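You operate a simulated robot arm through the tools that you are given. There is no shell and no other tool.

You are at the controls of a simulated robot arm. One attempt, no reset.

TASK
Grease the nipple under the pink flap till fresh grease shows.
Fine: lift the flap, stand the lube pump over the nipple and press its button; stop at fresh grease on the plate below, more runs over and spoils the job. Put the pump back and shut the flap; leave the other nipple alone, drop nothing and mind your fingers under the flap. Set down upright: lube pump.

Only the result counts: the job must be done as asked and must still hold three seconds after the hand-in. Knocking over, shifting, dropping, spilling or breaking anything else fails it.

THE ROBOT
A 7-joint arm with a two-finger parallel gripper, fixed in place. Base frame: the origin is at the foot of the arm, x ahead of it, y to its left, z up; the work surface is at about z = 0.67. Readings come in m, rad, newtons and seconds.
With the tool pointing down near the work surface it reaches from about 0.1 to 0.66 m from the base axis. Its first joint turns from -1.152 to 1.152 rad. Payload 1.57 kg.
The tool frame sits at the grasp point between the pads (the TCP): z along the fingers, y along the line on which they close. The tips reach 0.03 m beyond it. The gripper opens to 0.08 m. The fingers are 0.017 m wide and 0.012 m thick; the gripper's body (0.04 by 0.082 m) begins 0.08 m behind the TCP.
Orientation is told as [roll, pitch, yaw] about the base's x, y, z axes, in that order, counted from this pose: with the fingers straight down and closing along the base's y, the tool's x points along the base's -x, its y along +y and its z along -z.

THE INTERFACE
- The arm moves only by the tool arm_command. Its argument "rows" is a list of rows, each a list of 7 numbers: the opening in per cent of the stroke, from 0 (shut) to 100 (fully open), then the shift along the base's x, y, z in units of 500 mm (1.0 is 500 mm), then the turn, a rotation vector about the base's x, y, z in units of 90 degrees (1.0 is 90 degrees). In form: [[grip, dx, dy, dz, wx, wy, wz], ...]. A call has 1 to 20 rows; each row is the pose to reach, as a shift and turn from the pose commanded when the call began. A call with a number of a shift or a turn outside -1 to 1 is refused whole. A row lasts 0.2 s, in which the tool goes at most 0.05 m and 0.15 rad; a call with a longer step from one row to the next is refused whole, and so is a gripper value outside its range. Where a pose cannot be reached the arm comes as near as it can. A force on the tool above 60 N (or 10 N above the force at the start of the call, whichever is more), or a blocked arm, ends the call early, and 0.2 s more pass. Each finger travels about 0.072 m/s and halts on what it meets, pressing with about 26 N; the grip force reading is that of the motor and also rises with nothing between the fingers. The clock runs only during rows and for 0.2 s after the last one: add rows that repeat a pose to give the fingers time. The reply holds the time, the measured pose of the TCP, the force on the tool along the base axes, the opening and the grip force, in the units named above and with some noise, with the torque about the TCP (base axes, N m) and any sound that the robot's microphone picked up.
- Cameras (640 x 400 px; columns grow to the right, rows downward): "scene" is fixed at [0.0514, 0.4347, 1.4112]; the picture's right is [-0.80, -0.60, 0.00], its down [-0.41, 0.55, -0.73] and it looks along [0.44, -0.58, -0.68] (base axes); focal length 336 px, centre (320, 200). "wrist" rides on the gripper at [0.072, -0.007, -0.122] in the tool frame; the picture's right is [0.09, 1.00, 0.00], its down [-0.84, 0.08, -0.54] and it looks along [-0.54, 0.05, 0.84] (tool axes); focal length 238 px, centre (320, 200). There is no depth. A picture from a camera that has moved, and an enlarged one, comes with that camera's place and axes in the base frame and with its lens.
- get_image(camera): a new picture of that camera. No time passes.
- inspect(camera, box): a new picture of the part [left, top, right, bottom] of that camera's present view, enlarged. No time passes.
- finish_job(): hands the job in; it is judged then, once.

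Places have to be worked out from the pictures, the camera data and where the tool is seen. Open the gripper and draw the arm clear of the work before you hand the job in, unless the task says otherwise.

The tools are called after ">>>" as a command line: name --pt "numbers of a row" for each row, then --argument value for the rest, lists and objects as JSON in quotes. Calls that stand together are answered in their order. arm_command: Moves the arm, as the interface text tells. Its arguments: {"type":"object","properties":{"rows":{"type":"array"}},"required":["rows"]} The other tools are called the same way: get_image (camera) takes a picture; inspect (camera, box) takes an enlarged picture of a part of a camera's view; finish_job () hands the job in.

At the start:

```text
time: 0.0
position: [0.4291, -0.2095, 0.9152]
tcp_rot: [0.001, -0.001, 0.0]
force: [-0.3, -0.2, 0.3]
torque: [0.01, 0.01, 0.0]
width: 0.0801
grip_force: 0.0
```

scene: 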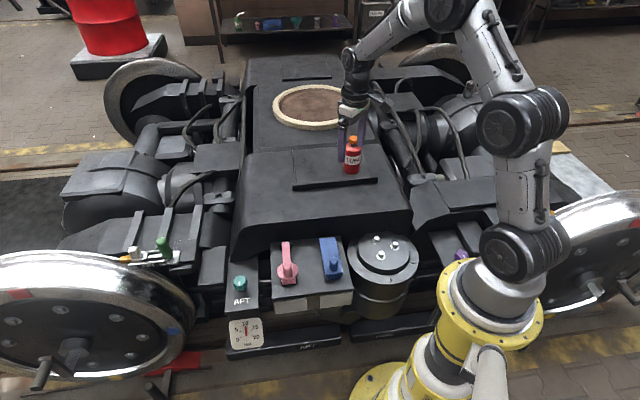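
wrist: 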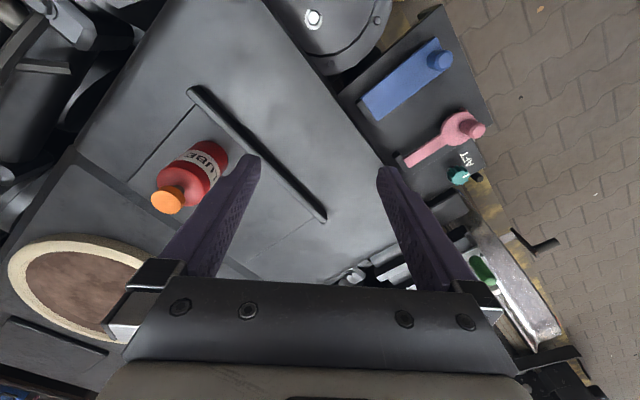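

I'll start by looking closely at the flaps, pump and surroundings with enlarged pictures.

>>> inspect --camera "scene" --box '[220, 220, 440, 357]'

>>> inspect --camera "scene" --box '[260, 80, 440, 192]'

>>> inspect --camera "wrist" --box '[340, 20, 540, 200]'

>>> inspect --camera "wrist" --box '[130, 80, 340, 230]'

```text
2.91 times, centred on (330, 288) of scene
camera zoom: at [0.0514, 0.4347, 1.4112], right [-0.8, -0.6, 0.0], down [-0.41, 0.55, -0.73], along [0.44, -0.58, -0.68], focal length 977 px, centre (291, -58)
```

zoom: 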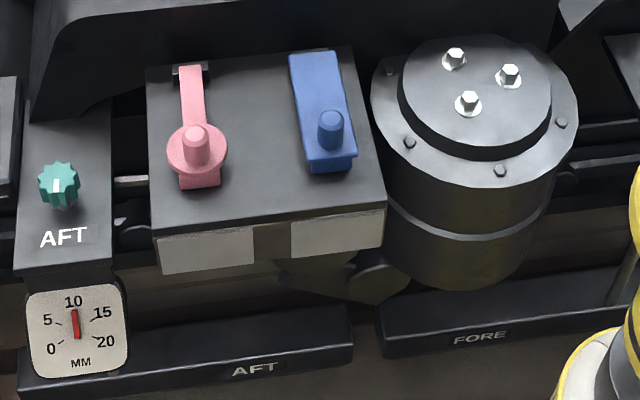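

```text
3.56 times, centred on (350, 136) of scene
camera zoom: at [0.0514, 0.4347, 1.4112], right [-0.8, -0.6, 0.0], down [-0.41, 0.55, -0.73], along [0.44, -0.58, -0.68], focal length 1194 px, centre (213, 428)
```

zoom: 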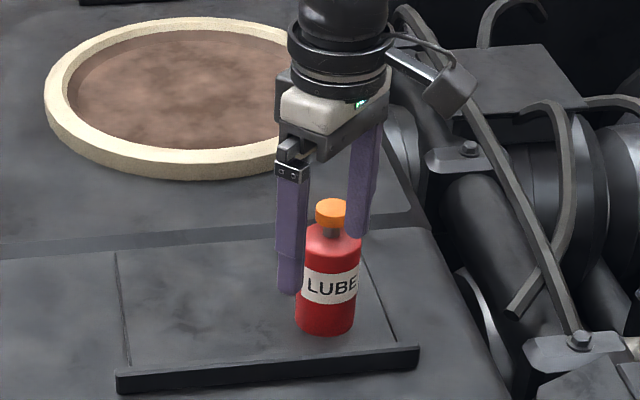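

```text
2.22 times, centred on (440, 110) of wrist
camera zoom: at [0.3573, -0.216, 1.0373], right [-0.09, 1.0, 0.0], down [0.84, 0.08, 0.54], along [0.54, 0.05, -0.84], focal length 530 px, centre (53, 400)
```

zoom: 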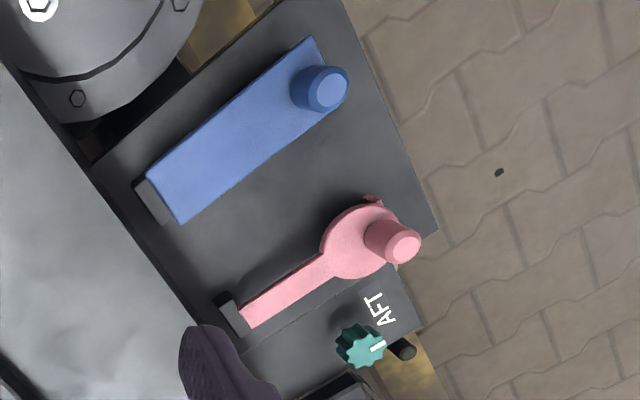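

```text
2.67 times, centred on (235, 155) of wrist
camera zoom: at [0.3573, -0.216, 1.0373], right [-0.09, 1.0, 0.0], down [0.84, 0.08, 0.54], along [0.54, 0.05, -0.84], focal length 636 px, centre (547, 320)
```

zoom: 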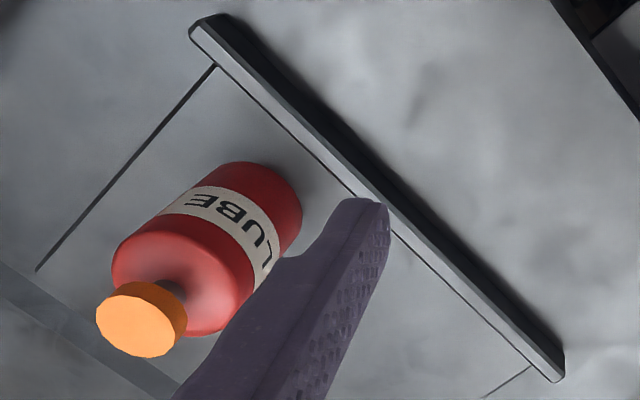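

The pump stands at roughly (0.54,-0.39) on the deck (z≈0.67). The pink flap runs from a hinge near (0.54,-0.03,0.59) to a knob near (0.45,0.055,0.65). I'll move the wrist camera in front of the box, high and clear, turning -45° so the fingers close parallel to the hinge.

>>> arm_command --pt "100 -0.0102 0.0663 -0.0202 0 0 -0.05" --pt "100 -0.0204 0.1326 -0.0404 0 0 -0.1" --pt "100 -0.0306 0.1989 -0.0606 0 0 -0.15" --pt "100 -0.0408 0.2652 -0.0808 0 0 -0.2" --pt "100 -0.051 0.3315 -0.101 0 0 -0.25" --pt "100 -0.0612 0.3978 -0.1212 0 0 -0.3" --pt "100 -0.0714 0.4641 -0.1414 0 0 -0.35" --pt "100 -0.0816 0.5304 -0.1616 0 0 -0.4" --pt "100 -0.0918 0.5967 -0.1818 0 0 -0.45" --pt "100 -0.102 0.663 -0.202 0 0 -0.5" --pt "100 -0.102 0.663 -0.202 0 0 -0.5"

```text
time: 2.4
position: [0.3788, 0.1199, 0.8148]
tcp_rot: [0.002, -0.002, -0.786]
force: [0.5, -0.7, -0.4]
torque: [0.01, -0.02, -0.01]
width: 0.0799
grip_force: 0.1
```

The arm is at the viewpoint; now I take pictures of the box from both cameras.

>>> get_image --camera "wrist"

>>> get_image --camera "scene"

```text
taken
camera wrist: at [0.3237, 0.1663, 0.9372], right [0.64, 0.77, 0.0], down [0.65, -0.54, 0.54], along [0.42, -0.35, -0.84], focal length 238 px, centre (320, 200)
```

wrist: 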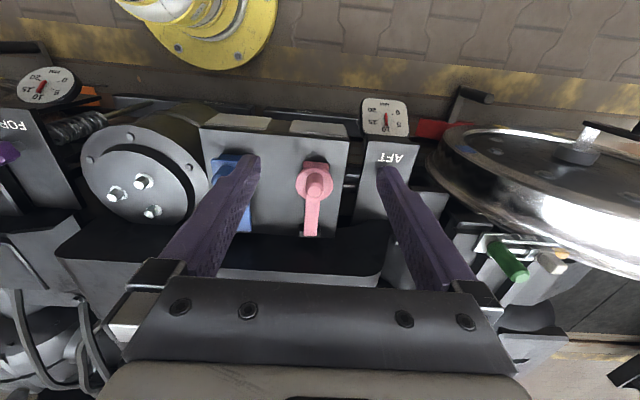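

```text
taken
```

scene: 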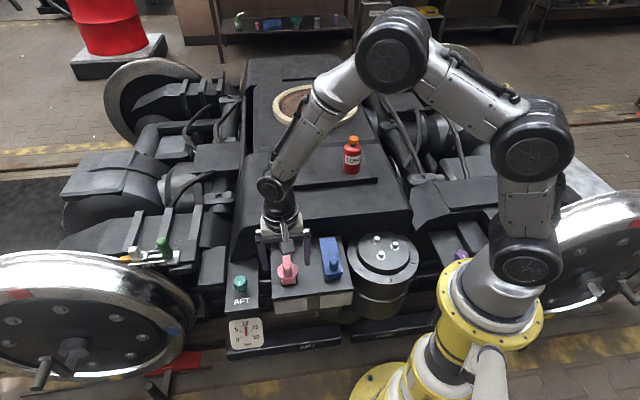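

>>> inspect --camera "wrist" --box '[200, 110, 400, 250]'

>>> inspect --camera "scene" --box '[330, 125, 375, 180]'

>>> inspect --camera "scene" --box '[255, 230, 365, 320]'

```text
2.86 times, centred on (300, 180) of wrist
camera zoom: at [0.3237, 0.1663, 0.9372], right [0.64, 0.77, 0.0], down [0.65, -0.54, 0.54], along [0.42, -0.35, -0.84], focal length 681 px, centre (377, 257)
```

zoom: 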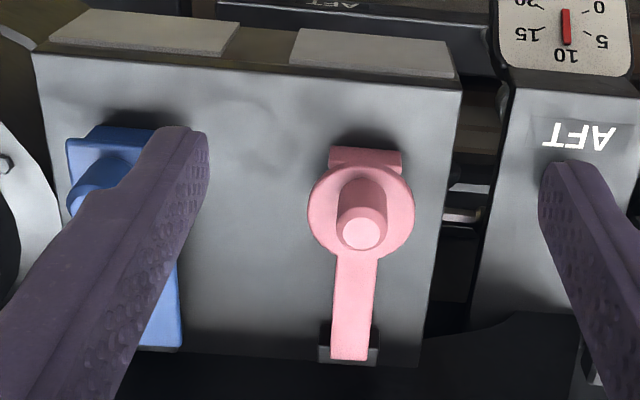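

```text
7.27 times, centred on (352, 152) of scene
camera zoom: at [0.0514, 0.4348, 1.4112], right [-0.8, -0.6, 0.0], down [-0.41, 0.55, -0.73], along [0.44, -0.58, -0.68], focal length 2443 px, centre (84, 546)
```

zoom: 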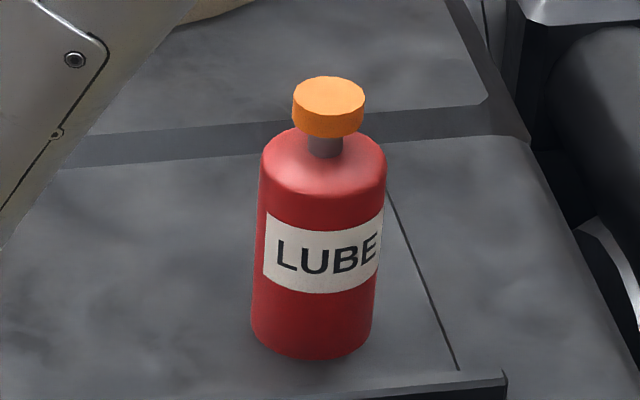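

```text
4.44 times, centred on (310, 275) of scene
camera zoom: at [0.0514, 0.4348, 1.4112], right [-0.8, -0.6, 0.0], down [-0.41, 0.55, -0.73], along [0.44, -0.58, -0.68], focal length 1493 px, centre (364, -133)
```

zoom: 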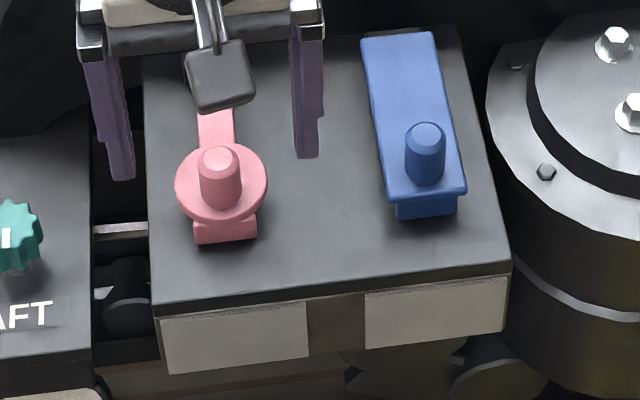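

From two views I place the knob top at about (0.450, 0.051, 0.653), the disc top at z≈0.627, the box top at z≈0.58 and the hinge near (0.537,-0.036,0.60). I'll move to just above the knob and check the alignment.

>>> arm_command --pt "100 0.0356 -0.0345 -0.0474 0 0 0" --pt "100 0.0712 -0.0689 -0.0948 0 0 0" --pt "100 0.1068 -0.1034 -0.1422 0 0 0" --pt "100 0.1424 -0.1378 -0.1896 0 0 0" --pt "100 0.1424 -0.1378 -0.1896 0 0 0"

>>> get_image --camera "wrist"

>>> inspect --camera "scene" --box '[255, 210, 365, 300]'

```text
time: 3.6
position: [0.4505, 0.052, 0.7203]
tcp_rot: [0.0, 0.0, -0.784]
force: [0.6, -0.6, 0.3]
torque: [0.01, -0.01, -0.01]
width: 0.08
grip_force: 0.0
```

```text
taken
camera wrist: at [0.3946, 0.0981, 0.841], right [0.64, 0.77, 0.0], down [0.65, -0.54, 0.54], along [0.42, -0.35, -0.84], focal length 238 px, centre (320, 200)
```

wrist: 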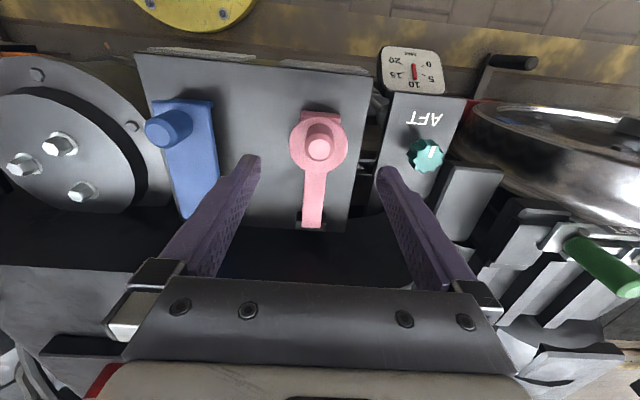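

```text
4.44 times, centred on (310, 255) of scene
camera zoom: at [0.0514, 0.4347, 1.4112], right [-0.8, -0.6, 0.0], down [-0.41, 0.55, -0.73], along [0.44, -0.58, -0.68], focal length 1493 px, centre (364, -44)
```

zoom: 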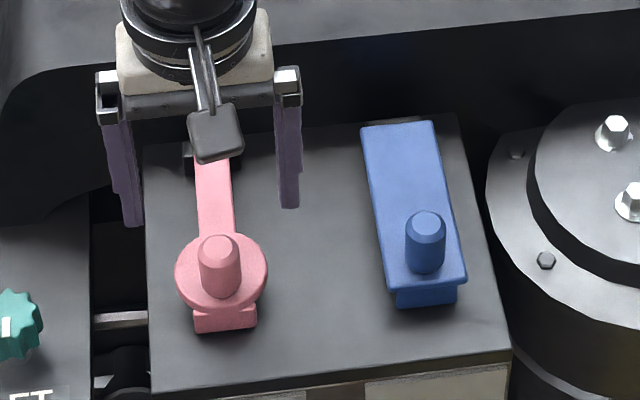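

The knob is nearly centred under the tool. I'll zoom in to refine the offset and height.

>>> inspect --camera "wrist" --box '[260, 90, 380, 240]'

```text
2.67 times, centred on (320, 165) of wrist
camera zoom: at [0.3946, 0.0981, 0.841], right [0.64, 0.77, 0.0], down [0.65, -0.54, 0.54], along [0.42, -0.35, -0.84], focal length 636 px, centre (320, 293)
```

zoom: 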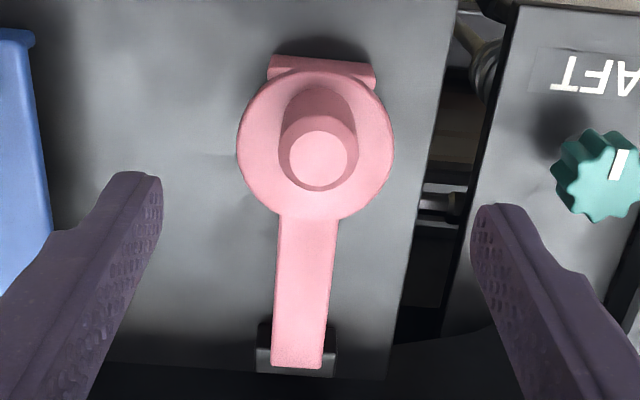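

The knob is centred within about 1 mm. I'll descend so the fingertips stop just above the disc, with TCP at z≈0.665.

>>> arm_command --pt "100 -0.001 0.0 -0.04 0 0 0" --pt "100 -0.002 0.0 -0.08 0 0 0" --pt "100 -0.002 0.0 -0.1106 0 0 0" --pt "100 -0.002 0.0 -0.1106 0 0 0"

>>> inspect --camera "scene" --box '[255, 220, 355, 300]'

>>> inspect --camera "wrist" --box '[240, 90, 400, 240]'

```text
time: 4.6
position: [0.4513, 0.0528, 0.6655]
tcp_rot: [-0.002, 0.0, -0.784]
force: [0.4, 0.1, -0.1]
torque: [-0.01, 0.0, 0.04]
width: 0.0797
grip_force: 0.0
```

```text
5.00 times, centred on (305, 260) of scene
camera zoom: at [0.0514, 0.4347, 1.4112], right [-0.8, -0.6, 0.0], down [-0.41, 0.55, -0.73], along [0.44, -0.58, -0.68], focal length 1679 px, centre (395, -100)
```

zoom: 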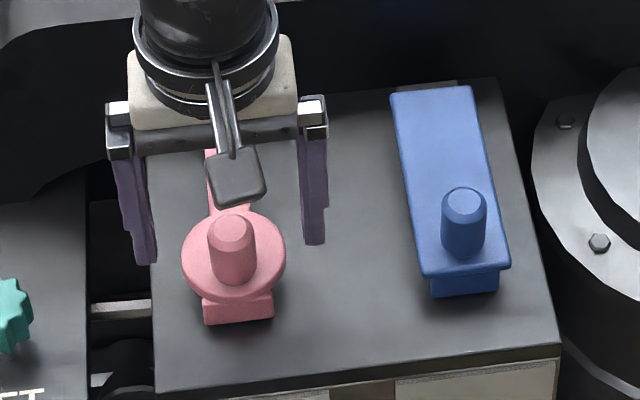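

```text
2.67 times, centred on (320, 165) of wrist
camera zoom: at [0.3945, 0.0983, 0.7873], right [0.64, 0.77, 0.0], down [0.65, -0.54, 0.54], along [0.42, -0.35, -0.84], focal length 636 px, centre (320, 293)
```

zoom: 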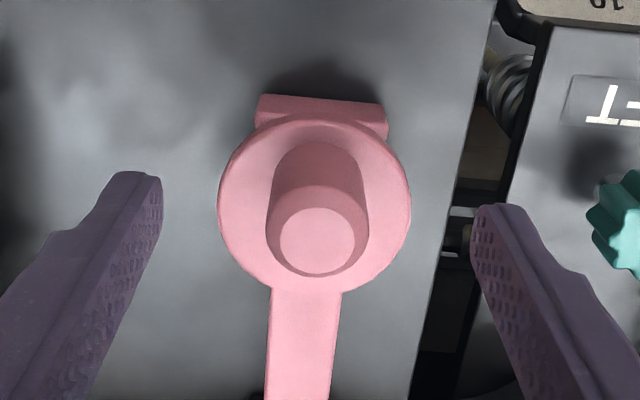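

The fingertips are level with and just above the disc, on both sides of the knob. I'll close on the knob.

>>> arm_command --pt "0 0 0 0 0 0 0" --pt "0 0 0 0 0 0 0" --pt "0 0 0 0 0 0 0" --pt "0 0 0 0 0 0 0" --pt "0 0 0 0 0 0 0"

>>> inspect --camera "wrist" --box '[240, 90, 400, 240]'

```text
time: 5.8
position: [0.4491, 0.052, 0.664]
tcp_rot: [-0.002, 0.0, -0.785]
force: [-2.7, -5.6, 0.9]
torque: [-0.12, 0.0, -0.03]
width: 0.0246
grip_force: 36.4
```

```text
2.67 times, centred on (320, 165) of wrist
camera zoom: at [0.3942, 0.098, 0.7874], right [0.64, 0.77, 0.0], down [0.65, -0.54, 0.54], along [0.42, -0.35, -0.84], focal length 636 px, centre (320, 293)
```

zoom: 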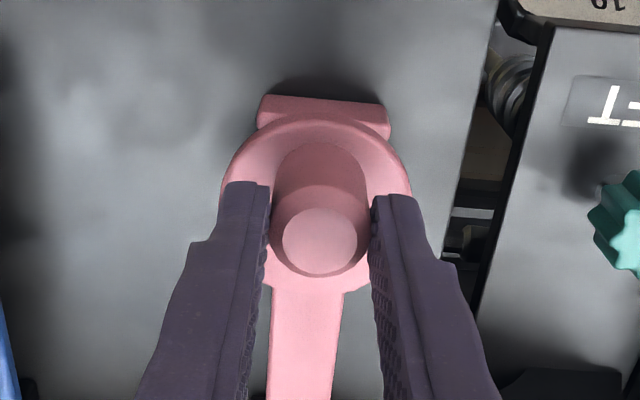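

The knob is gripped (width 24.6 mm). I'll lift the flap about its hinge through 15° slowly and watch the forces.

>>> arm_command --pt "0 0.0064 -0.0064 0.0159 0.0295 0.0295 0" --pt "0 0.0135 -0.0135 0.0311 0.0589 0.0589 0" --pt "0 0.0213 -0.0213 0.0457 0.0884 0.0884 0" --pt "0 0.0297 -0.0297 0.0595 0.1179 0.1179 0" --pt "0 0.0297 -0.0297 0.0595 0.1179 0.1179 0"

>>> inspect --camera "scene" --box '[255, 210, 365, 300]'

>>> get_image --camera "wrist"

```text
time: 7.0
position: [0.4635, 0.0386, 0.6939]
tcp_rot: [-0.003, 0.266, -0.785]
force: [-12.8, 2.5, 8.8]
torque: [-0.07, 0.08, 0.05]
width: 0.025
grip_force: 36.0
```

```text
4.44 times, centred on (310, 255) of scene
camera zoom: at [0.051, 0.4348, 1.4112], right [-0.8, -0.6, 0.0], down [-0.41, 0.55, -0.73], along [0.44, -0.58, -0.68], focal length 1493 px, centre (364, -44)
```

zoom: 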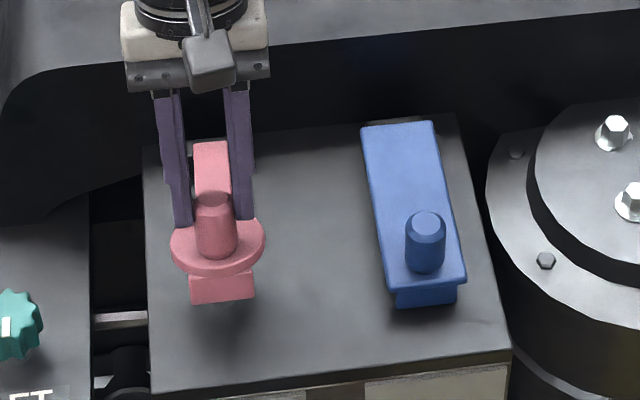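

```text
taken
camera wrist: at [0.4322, 0.0602, 0.8309], right [0.64, 0.77, 0.02], down [0.73, -0.62, 0.3], along [0.25, -0.18, -0.95], focal length 238 px, centre (320, 200)
```

wrist: 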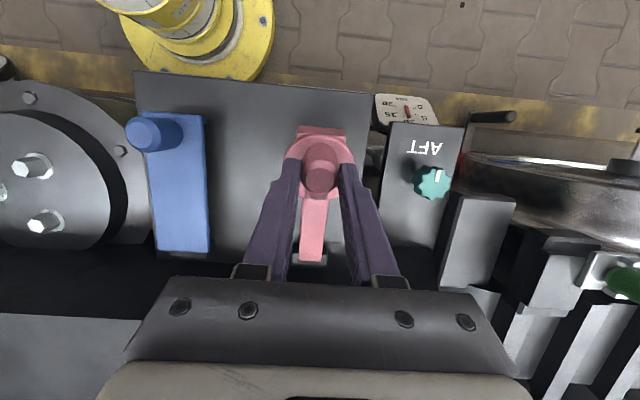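

The flap lifted 15°. The force on the tool (about 11 N toward +v and 9 N up) is radial, so my arc is slightly too tight. I'll zoom on the hinge to refine its place.

>>> inspect --camera "wrist" --box '[270, 120, 370, 280]'

>>> inspect --camera "scene" --box '[270, 225, 330, 285]'

```text
2.50 times, centred on (320, 200) of wrist
camera zoom: at [0.4322, 0.0602, 0.8309], right [0.64, 0.77, 0.02], down [0.73, -0.62, 0.3], along [0.25, -0.18, -0.95], focal length 596 px, centre (320, 200)
```

zoom: 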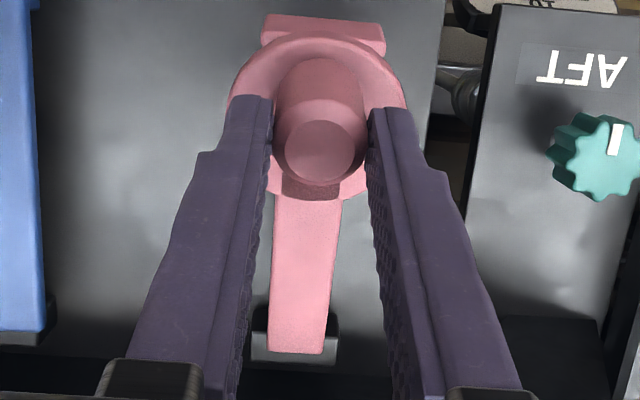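

```text
6.67 times, centred on (300, 255) of scene
camera zoom: at [0.051, 0.4348, 1.4112], right [-0.8, -0.6, 0.0], down [-0.41, 0.55, -0.73], along [0.44, -0.58, -0.68], focal length 2239 px, centre (453, -167)
```

zoom: 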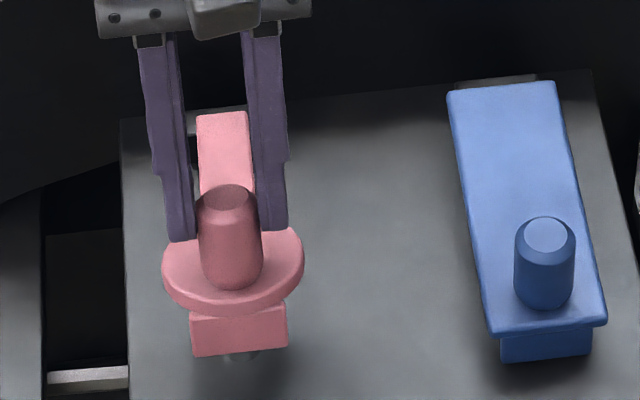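

I refine the hinge to about (0.534,-0.033,0.608), from the strap end seen in three views. I'll continue to 30° with the corrected arc and a 1 mm sideways correction.

>>> arm_command --pt "0 -0.0048 0.002 -0.0003 0 0 0" --pt "0 0.0035 -0.0063 0.0129 0.0295 0.0295 0" --pt "0 0.0123 -0.0151 0.0252 0.0589 0.0589 0" --pt "0 0.0217 -0.0245 0.0367 0.0884 0.0884 0" --pt "0 0.0315 -0.0343 0.0473 0.1179 0.1179 0" --pt "0 0.0315 -0.0343 0.0473 0.1179 0.1179 0"

>>> inspect --camera "scene" --box '[260, 215, 340, 295]'

>>> inspect --camera "wrist" --box '[240, 80, 400, 280]'

```text
time: 8.4
position: [0.4812, 0.0205, 0.717]
tcp_rot: [0.001, 0.518, -0.785]
force: [9.5, -11.2, -17.5]
torque: [-0.3, -0.22, 0.03]
width: 0.0249
grip_force: 36.0
```

```text
5.00 times, centred on (300, 255) of scene
camera zoom: at [0.0518, 0.4345, 1.4112], right [-0.8, -0.6, 0.0], down [-0.41, 0.55, -0.73], along [0.44, -0.58, -0.68], focal length 1679 px, centre (420, -75)
```

zoom: 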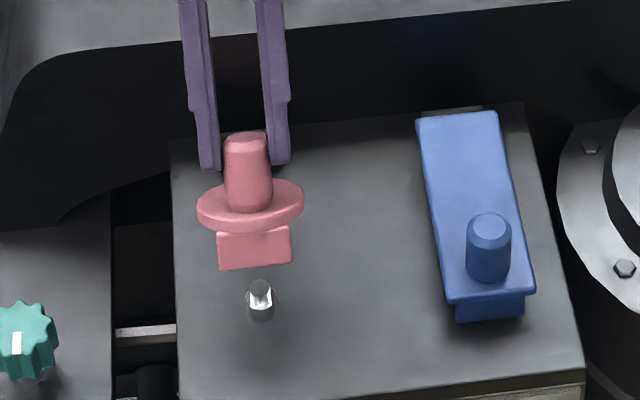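

```text
2.00 times, centred on (320, 180) of wrist
camera zoom: at [0.4747, 0.0168, 0.8591], right [0.65, 0.76, 0.05], down [0.76, -0.65, 0.06], along [0.07, 0.0, -1.0], focal length 477 px, centre (320, 240)
```

zoom: 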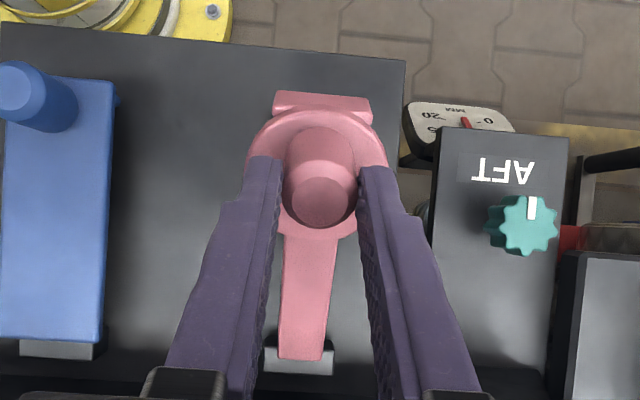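

The nipple is now visible below the flap. The force is now radially inward (~23 N), so the true arc lies between my two estimates (a≈0.1226, b≈0.060). I'll correct that and continue to 45°.

>>> arm_command --pt "0 0.003 -0.003 -0.0002 0 0 0" --pt "0 0.0137 -0.0137 0.0092 0.0295 0.0295 0" --pt "0 0.0248 -0.0248 0.0177 0.0589 0.0589 0" --pt "0 0.0363 -0.0363 0.0251 0.0884 0.0884 0" --pt "0 0.0481 -0.0481 0.0314 0.1179 0.1179 0" --pt "0 0.0481 -0.0481 0.0314 0.1179 0.1179 0"

>>> inspect --camera "scene" --box '[250, 190, 350, 290]'

>>> get_image --camera "wrist"

```text
time: 9.8
position: [0.5043, -0.0009, 0.7335]
tcp_rot: [-0.004, 0.786, -0.785]
force: [-10.5, -10.4, 1.9]
torque: [-0.21, 0.14, 0.22]
width: 0.0249
grip_force: 36.7
```

```text
4.00 times, centred on (300, 240) of scene
camera zoom: at [0.0511, 0.4345, 1.4113], right [-0.8, -0.6, 0.0], down [-0.41, 0.55, -0.73], along [0.44, -0.58, -0.68], focal length 1343 px, centre (400, 40)
```

zoom: 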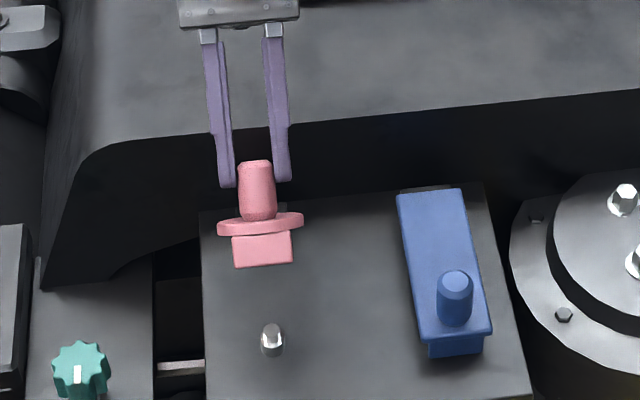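

```text
taken
camera wrist: at [0.5241, -0.0316, 0.8703], right [0.66, 0.75, 0.06], down [0.74, -0.63, -0.21], along [-0.12, 0.19, -0.98], focal length 238 px, centre (320, 200)
```

wrist: 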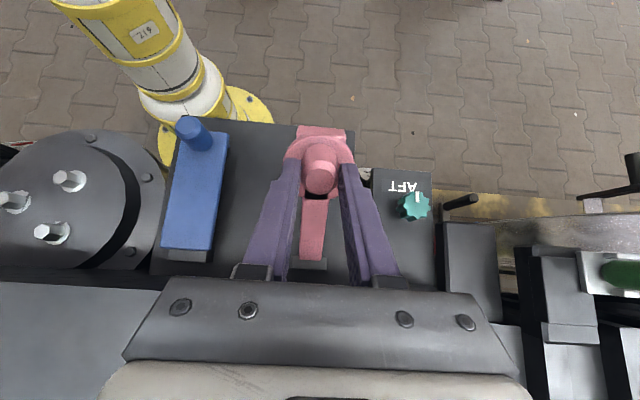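

The radial force is nearly gone; what remains is about 15 N sideways along -u, so the hinge axis is yawed about 1° more than I took. I'll shift sideways and continue to 75°, easing the tool back toward vertical while the knob pivots between the pads.

>>> arm_command --pt "0 -0.0013 -0.0013 0 0 0 0" --pt "0 0.0087 -0.0116 0.0079 -0.0157 -0.0157 0" --pt "0 0.0186 -0.022 0.0154 -0.0314 -0.0314 0" --pt "0 0.029 -0.0328 0.0212 -0.0472 -0.0472 0" --pt "0 0.0394 -0.0437 0.0266 -0.0629 -0.0629 0" --pt "0 0.0501 -0.0548 0.0302 -0.0786 -0.0786 0" --pt "0 0.0608 -0.0659 0.0333 -0.0943 -0.0943 0" --pt "0 0.0716 -0.0771 0.0346 -0.11 -0.11 0" --pt "0 0.0824 -0.0883 0.0355 -0.1257 -0.1257 0" --pt "0 0.0824 -0.0883 0.0355 -0.1257 -0.1257 0"

>>> inspect --camera "scene" --box '[240, 170, 360, 290]'

>>> get_image --camera "wrist"

```text
time: 12.0
position: [0.5461, -0.0449, 0.7519]
tcp_rot: [0.007, 0.507, -0.783]
force: [8.5, 18.7, 2.3]
torque: [1.12, 0.58, -0.19]
width: 0.0248
grip_force: 36.3
```

```text
3.33 times, centred on (300, 230) of scene
camera zoom: at [0.0515, 0.4351, 1.4111], right [-0.8, -0.6, 0.0], down [-0.41, 0.55, -0.73], along [0.44, -0.58, -0.68], focal length 1120 px, centre (387, 100)
```

zoom: 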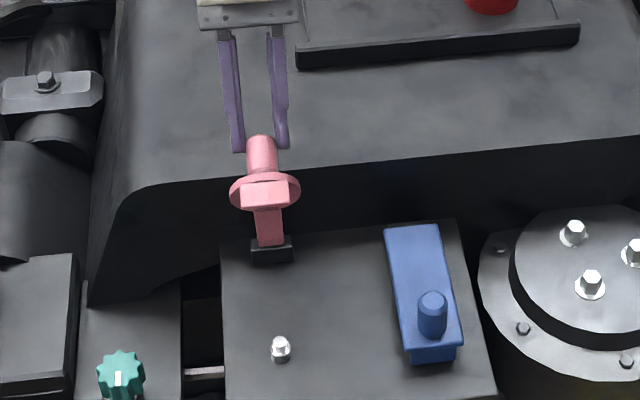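

```text
taken
camera wrist: at [0.5377, -0.0472, 0.8943], right [0.65, 0.76, 0.05], down [0.76, -0.65, 0.07], along [0.08, -0.01, -1.0], focal length 238 px, centre (320, 200)
```

wrist: 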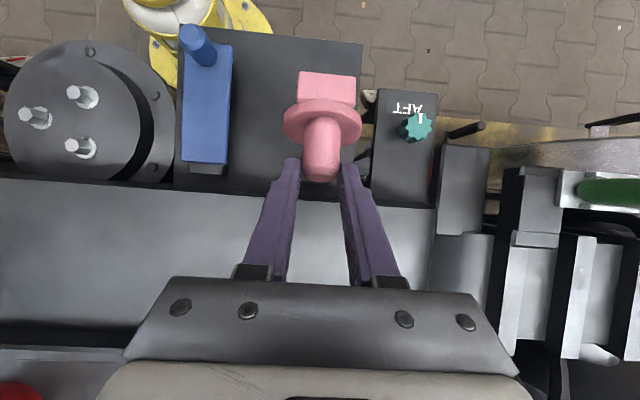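

The flap is at about 70°. The side force is now +19 N along u, so I over-corrected; I'll zoom in to check the grip on the knob.

>>> inspect --camera "wrist" --box '[270, 60, 370, 220]'

>>> inspect --camera "scene" --box '[270, 180, 320, 260]'

```text
2.50 times, centred on (320, 140) of wrist
camera zoom: at [0.5377, -0.0472, 0.8943], right [0.65, 0.76, 0.05], down [0.76, -0.65, 0.07], along [0.08, -0.01, -1.0], focal length 596 px, centre (320, 350)
```

zoom: 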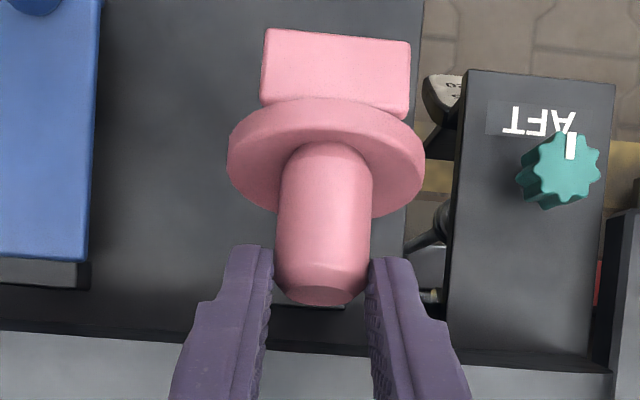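

```text
5.00 times, centred on (295, 220) of scene
camera zoom: at [0.0515, 0.4351, 1.4111], right [-0.8, -0.6, 0.0], down [-0.41, 0.55, -0.73], along [0.44, -0.58, -0.68], focal length 1679 px, centre (445, 100)
```

zoom: 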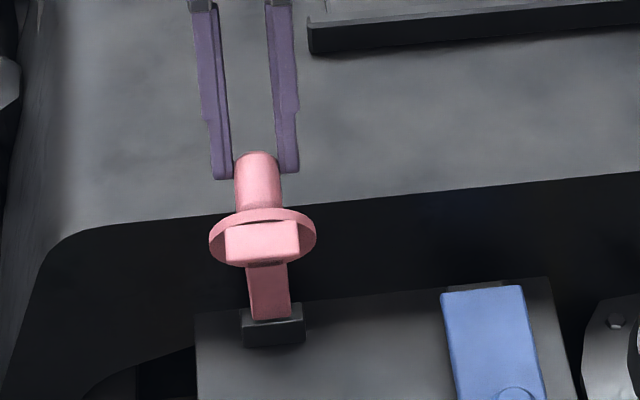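

The knob is longer (about 36 mm) than I thought. I hold its outer half firmly, with plenty of clearance to the disc. I'll relieve the side force and go on to 90°.

>>> arm_command --pt "0 0.0017 0.0017 0 0 0 0" --pt "0 0.0126 -0.0092 -0.0006 -0.0157 -0.0157 0" --pt "0 0.0235 -0.0201 -0.0024 -0.0314 -0.0314 0" --pt "0 0.0342 -0.0308 -0.0054 -0.0471 -0.0471 0" --pt "0 0.0447 -0.0413 -0.0093 -0.0629 -0.0629 0" --pt "0 0.0447 -0.0413 -0.0093 -0.0629 -0.0629 0"

>>> inspect --camera "scene" --box '[240, 170, 360, 290]'

>>> inspect --camera "wrist" --box '[240, 60, 400, 260]'

```text
time: 13.4
position: [0.5668, -0.0694, 0.7472]
tcp_rot: [-0.001, 0.364, -0.786]
force: [-0.6, 0.6, -0.2]
torque: [0.01, -0.01, -0.02]
width: 0.0002
grip_force: 20.8
```

```text
3.33 times, centred on (300, 230) of scene
camera zoom: at [0.0514, 0.4347, 1.4112], right [-0.8, -0.6, 0.0], down [-0.41, 0.55, -0.73], along [0.44, -0.58, -0.68], focal length 1120 px, centre (387, 100)
```

zoom: 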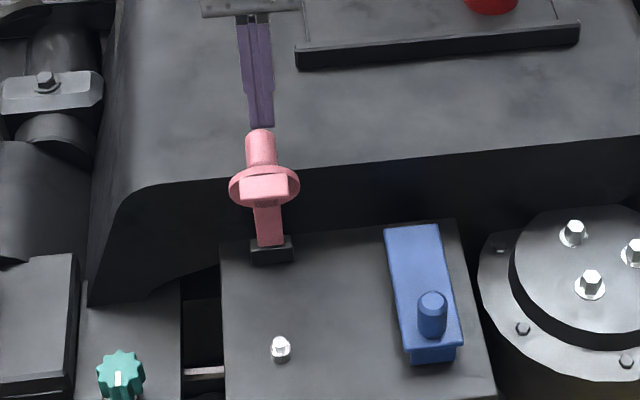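

```text
2.00 times, centred on (320, 160) of wrist
camera zoom: at [0.5447, -0.057, 0.8868], right [0.64, 0.76, 0.03], down [0.74, -0.64, 0.21], along [0.18, -0.11, -0.98], focal length 477 px, centre (320, 280)
```

zoom: 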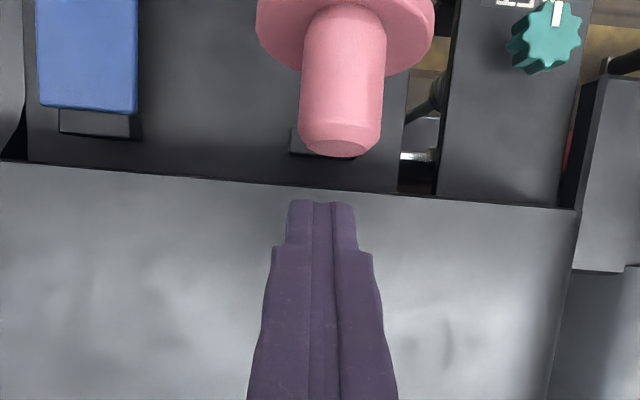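

The knob slipped out of the closing pads and the flap is still standing at about 78°. I'll back the fingers off a little and wait, to see whether the flap stays up by itself.

>>> arm_command --pt "0 0.01 -0.01 0.02 0 0 0" --pt "0 0.02 -0.02 0.04 0 0 0" --pt "0 0.02 -0.02 0.06 0 0 0" --pt "0 0.02 -0.02 0.06 0 0 0" --pt "0 0.02 -0.02 0.06 0 0 0" --pt "0 0.02 -0.02 0.06 0 0 0" --pt "0 0.02 -0.02 0.06 0 0 0" --pt "0 0.02 -0.02 0.06 0 0 0"

>>> inspect --camera "scene" --box '[240, 170, 360, 290]'

>>> get_image --camera "wrist"

```text
time: 15.2
position: [0.5763, -0.0771, 0.7776]
tcp_rot: [-0.001, 0.367, -0.785]
force: [-0.6, 0.0, 0.2]
torque: [0.03, -0.02, -0.03]
width: 0.0
grip_force: 21.7
```

```text
3.33 times, centred on (300, 230) of scene
camera zoom: at [0.0514, 0.4347, 1.4112], right [-0.8, -0.6, 0.0], down [-0.41, 0.55, -0.73], along [0.44, -0.58, -0.68], focal length 1120 px, centre (387, 100)
```

zoom: 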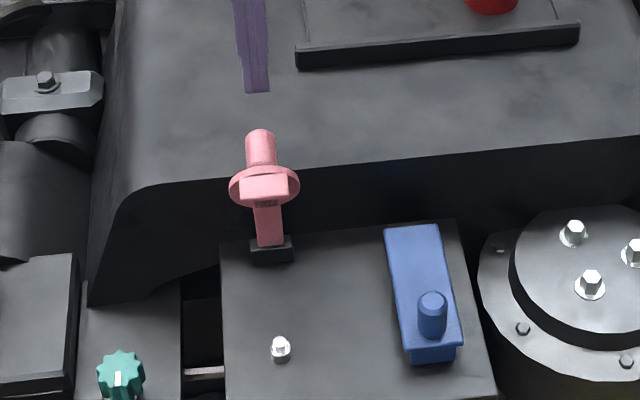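

```text
taken
camera wrist: at [0.5549, -0.0649, 0.9178], right [0.64, 0.77, 0.03], down [0.74, -0.63, 0.21], along [0.18, -0.11, -0.98], focal length 238 px, centre (320, 200)
```

wrist: 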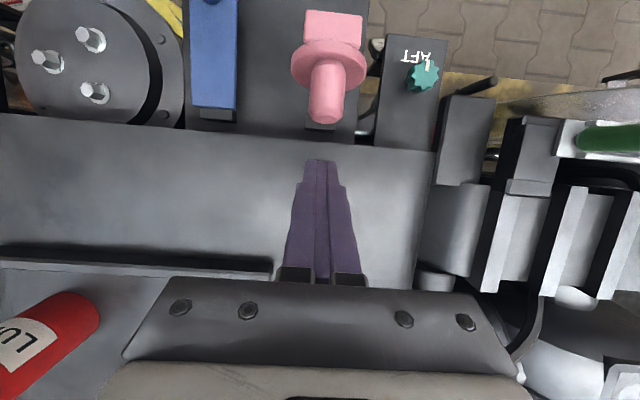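

The flap holds steady at about 78° with nothing touching it. I'll rise clear and move to a viewpoint over the pump, opening the fingers and bringing the tool upright.

>>> arm_command --pt "0 0 0 0.08 0 0 0" --pt "0 -0.02 -0.06 0.14 -0.02 -0.02 0" --pt "30 -0.04 -0.13 0.2 -0.04 -0.04 0" --pt "60 -0.06 -0.2 0.24 -0.06 -0.06 0" --pt "100 -0.085 -0.28 0.2874 -0.085 -0.085 0" --pt "100 -0.11 -0.36 0.2874 -0.11 -0.11 0" --pt "100 -0.14 -0.44 0.2874 -0.135 -0.135 0" --pt "100 -0.16 -0.51 0.2874 -0.155 -0.155 0" --pt "100 -0.173 -0.554 0.2874 -0.165 -0.165 0" --pt "100 -0.173 -0.554 0.2874 -0.165 -0.165 0"

>>> get_image --camera "wrist"

>>> get_image --camera "scene"

```text
time: 17.4
position: [0.4893, -0.3543, 0.9191]
tcp_rot: [0.001, 0.001, -0.784]
force: [0.4, 1.3, 0.2]
torque: [-0.01, 0.01, -0.03]
width: 0.08
grip_force: 0.1
```

```text
taken
camera wrist: at [0.4328, -0.3089, 1.0412], right [0.64, 0.77, 0.0], down [0.65, -0.54, 0.54], along [0.42, -0.35, -0.84], focal length 238 px, centre (320, 200)
```

wrist: 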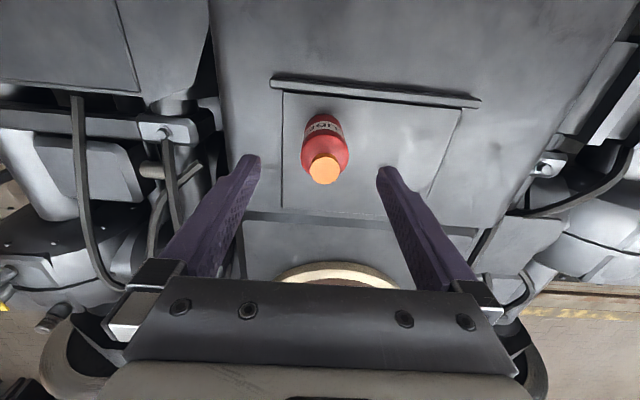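

```text
taken
```

scene: 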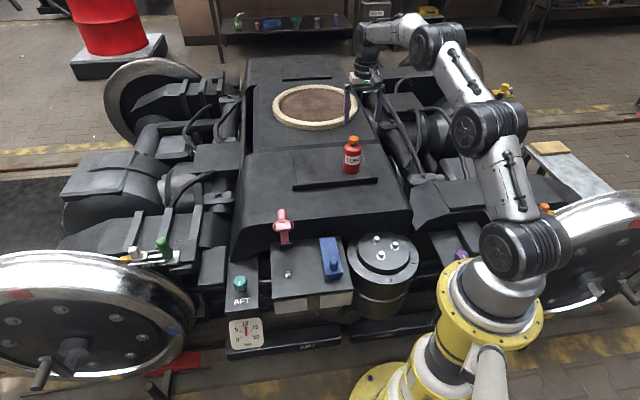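

The flap still stands, and the pump is ahead of the fingers. I'll zoom in on it in the wrist view to fix its place.

>>> inspect --camera "wrist" --box '[260, 80, 390, 210]'

>>> inspect --camera "scene" --box '[330, 125, 375, 180]'

```text
3.08 times, centred on (325, 145) of wrist
camera zoom: at [0.4328, -0.3089, 1.0412], right [0.64, 0.77, 0.0], down [0.65, -0.54, 0.54], along [0.42, -0.35, -0.84], focal length 733 px, centre (305, 369)
```

zoom: 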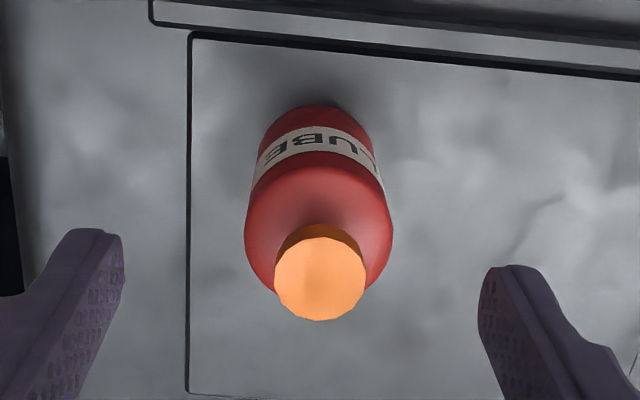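

```text
7.27 times, centred on (352, 152) of scene
camera zoom: at [0.0514, 0.4347, 1.4112], right [-0.8, -0.6, 0.0], down [-0.41, 0.55, -0.73], along [0.44, -0.58, -0.68], focal length 2443 px, centre (84, 546)
```

zoom: 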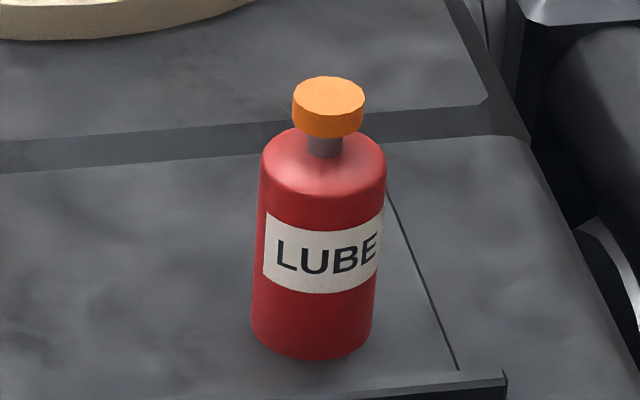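

Both views put the pump axis at about (0.5235,-0.377), base z≈0.688, top z≈0.814, diameter ≈58 mm. I'll move above it and check the alignment.

>>> arm_command --pt "100 0.022 -0.015 -0.04 0 0 0" --pt "100 0.044 -0.03 -0.08 0 0 0" --pt "100 0.067 -0.0446 -0.12 0 0 0" --pt "100 0.067 -0.0446 -0.12 0 0 0"

>>> get_image --camera "wrist"

>>> inspect --camera "scene" --box '[320, 70, 400, 190]'

```text
time: 18.4
position: [0.5237, -0.377, 0.8599]
tcp_rot: [0.0, -0.001, -0.786]
force: [0.5, -1.0, 0.6]
torque: [-0.02, -0.02, 0.01]
width: 0.08
grip_force: 0.1
```

```text
taken
camera wrist: at [0.4671, -0.3313, 0.9819], right [0.64, 0.77, 0.0], down [0.65, -0.54, 0.54], along [0.42, -0.35, -0.84], focal length 238 px, centre (320, 200)
```

wrist: 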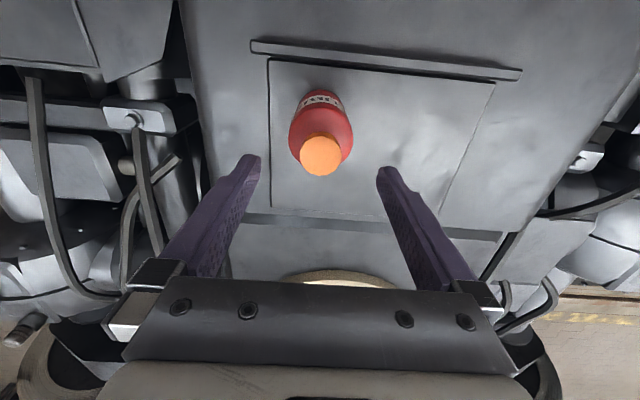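

```text
3.33 times, centred on (360, 130) of scene
camera zoom: at [0.0514, 0.4347, 1.4112], right [-0.8, -0.6, 0.0], down [-0.41, 0.55, -0.73], along [0.44, -0.58, -0.68], focal length 1120 px, centre (187, 433)
```

zoom: 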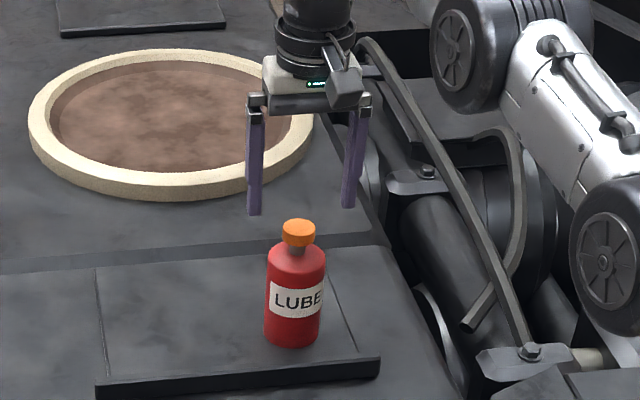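

The columns line up. I'll zoom in to check the position along the front-back direction before lowering.

>>> inspect --camera "wrist" --box '[250, 70, 390, 210]'

```text
2.86 times, centred on (320, 140) of wrist
camera zoom: at [0.4671, -0.3313, 0.9819], right [0.64, 0.77, 0.0], down [0.65, -0.54, 0.54], along [0.42, -0.35, -0.84], focal length 681 px, centre (320, 371)
```

zoom: 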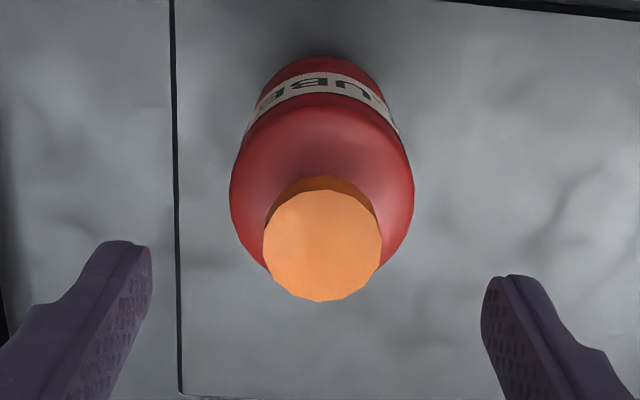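

The pump is centred between the fingers; I estimate it lies 2 mm toward +v with its base at z≈0.689. I'll lower so the tips straddle the body, TCP at z≈0.752.

>>> arm_command --pt "100 -0.0028 0.0028 -0.05 0 0 0" --pt "100 -0.0028 0.0028 -0.1 0 0 0" --pt "100 -0.0028 0.0028 -0.15 0 0 0" --pt "100 -0.0028 0.0028 -0.19 0 0 0" --pt "100 -0.0028 0.0028 -0.216 0 0 0" --pt "100 -0.0028 0.0028 -0.216 0 0 0"

>>> get_image --camera "wrist"

>>> inspect --camera "scene" --box '[320, 90, 390, 190]'

```text
time: 19.8
position: [0.5259, -0.3742, 0.7521]
tcp_rot: [-0.002, 0.001, -0.784]
force: [-0.1, -0.4, -0.1]
torque: [0.03, -0.03, -0.01]
width: 0.0801
grip_force: 0.0
```

```text
taken
camera wrist: at [0.4683, -0.3281, 0.8739], right [0.64, 0.77, 0.0], down [0.65, -0.54, 0.54], along [0.42, -0.35, -0.84], focal length 238 px, centre (320, 200)
```

wrist: 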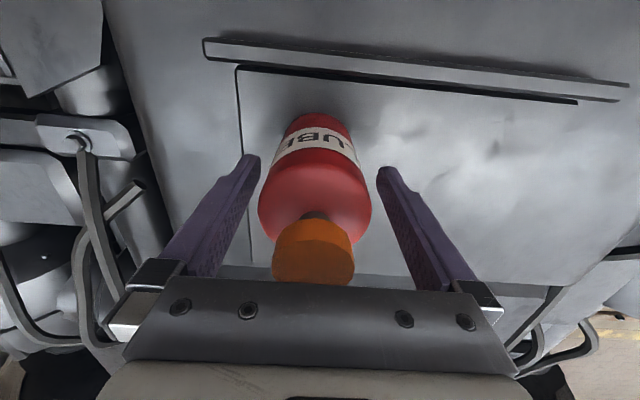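

```text
4.00 times, centred on (355, 140) of scene
camera zoom: at [0.0514, 0.4347, 1.4112], right [-0.8, -0.6, 0.0], down [-0.41, 0.55, -0.73], along [0.44, -0.58, -0.68], focal length 1343 px, centre (180, 440)
```

zoom: 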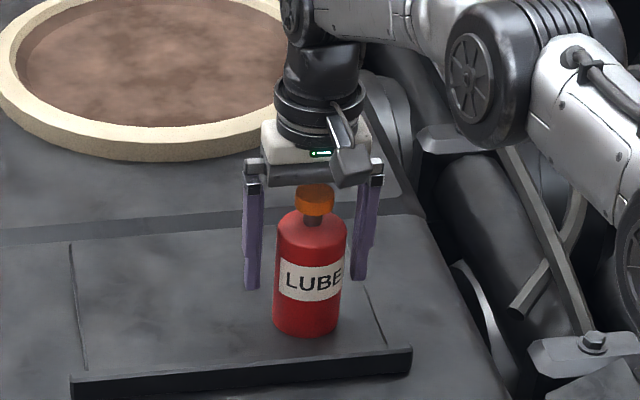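

The bottle sits about 2.5 mm toward -u from the finger centre. I'll shift by that and close on the body.

>>> arm_command --pt "100 -0.0036 -0.0036 0 0 0 0" --pt "100 -0.0036 -0.0036 0 0 0 0" --pt "60 -0.0036 -0.0036 0 0 0 0" --pt "40 -0.0036 -0.0036 0 0 0 0" --pt "0 -0.0036 -0.0036 0 0 0 0" --pt "0 -0.0036 -0.0036 0 0 0 0" --pt "0 -0.0036 -0.0036 0 0 0 0"

>>> get_image --camera "wrist"

>>> inspect --camera "scene" --box '[330, 125, 375, 180]'

```text
time: 21.4
position: [0.5223, -0.3749, 0.7523]
tcp_rot: [0.001, 0.0, -0.785]
force: [-0.2, 0.1, 0.7]
torque: [-0.01, 0.0, 0.0]
width: 0.0571
grip_force: 26.5
```

```text
taken
camera wrist: at [0.4667, -0.3293, 0.8738], right [0.64, 0.77, 0.0], down [0.65, -0.54, 0.54], along [0.42, -0.35, -0.84], focal length 238 px, centre (320, 200)
```

wrist: 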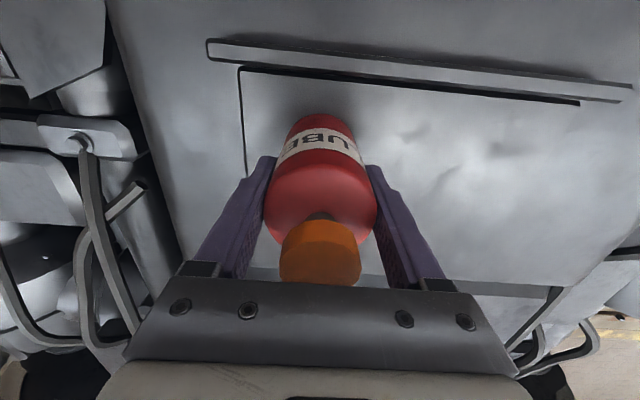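

```text
7.27 times, centred on (352, 152) of scene
camera zoom: at [0.0514, 0.4347, 1.4112], right [-0.8, -0.6, 0.0], down [-0.41, 0.55, -0.73], along [0.44, -0.58, -0.68], focal length 2443 px, centre (84, 546)
```

zoom: 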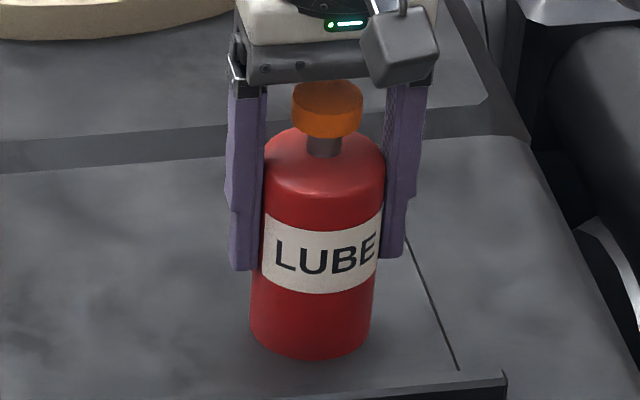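

The pump is gripped (57 mm). I'll lift it straight up slowly and check that it hangs securely.

>>> arm_command --pt "0 0 0 0.02 0 0 0" --pt "0 0 0 0.06 0 0 0" --pt "0 0 0 0.12 0 0 0" --pt "0 0 0 0.18 0 0 0" --pt "0 0 0 0.24 0 0 0" --pt "0 0 0 0.296 0 0 0" --pt "0 0 0 0.296 0 0 0" --pt "0 0 0 0.296 0 0 0"

>>> get_image --camera "wrist"

>>> get_image --camera "scene"

```text
time: 23.2
position: [0.5215, -0.3763, 0.8985]
tcp_rot: [0.0, -0.001, -0.785]
force: [0.1, -1.0, -2.0]
torque: [-0.04, -0.03, -0.01]
width: 0.0571
grip_force: 25.9
```

```text
taken
camera wrist: at [0.4649, -0.33, 1.0215], right [0.64, 0.77, 0.0], down [0.65, -0.54, 0.54], along [0.42, -0.35, -0.84], focal length 238 px, centre (320, 200)
```

wrist: 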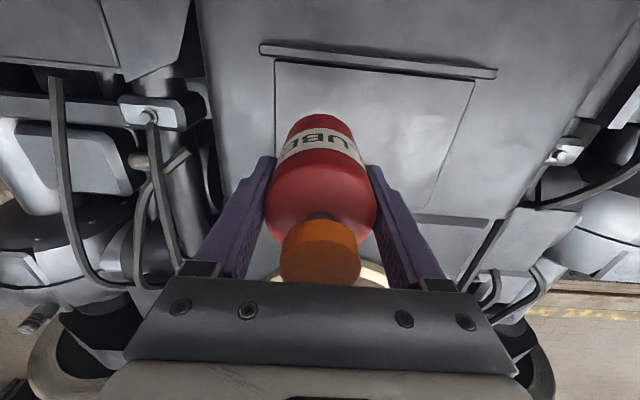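

```text
taken
```

scene: 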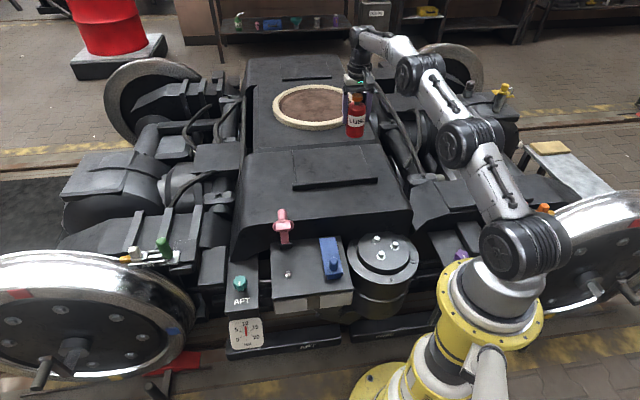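

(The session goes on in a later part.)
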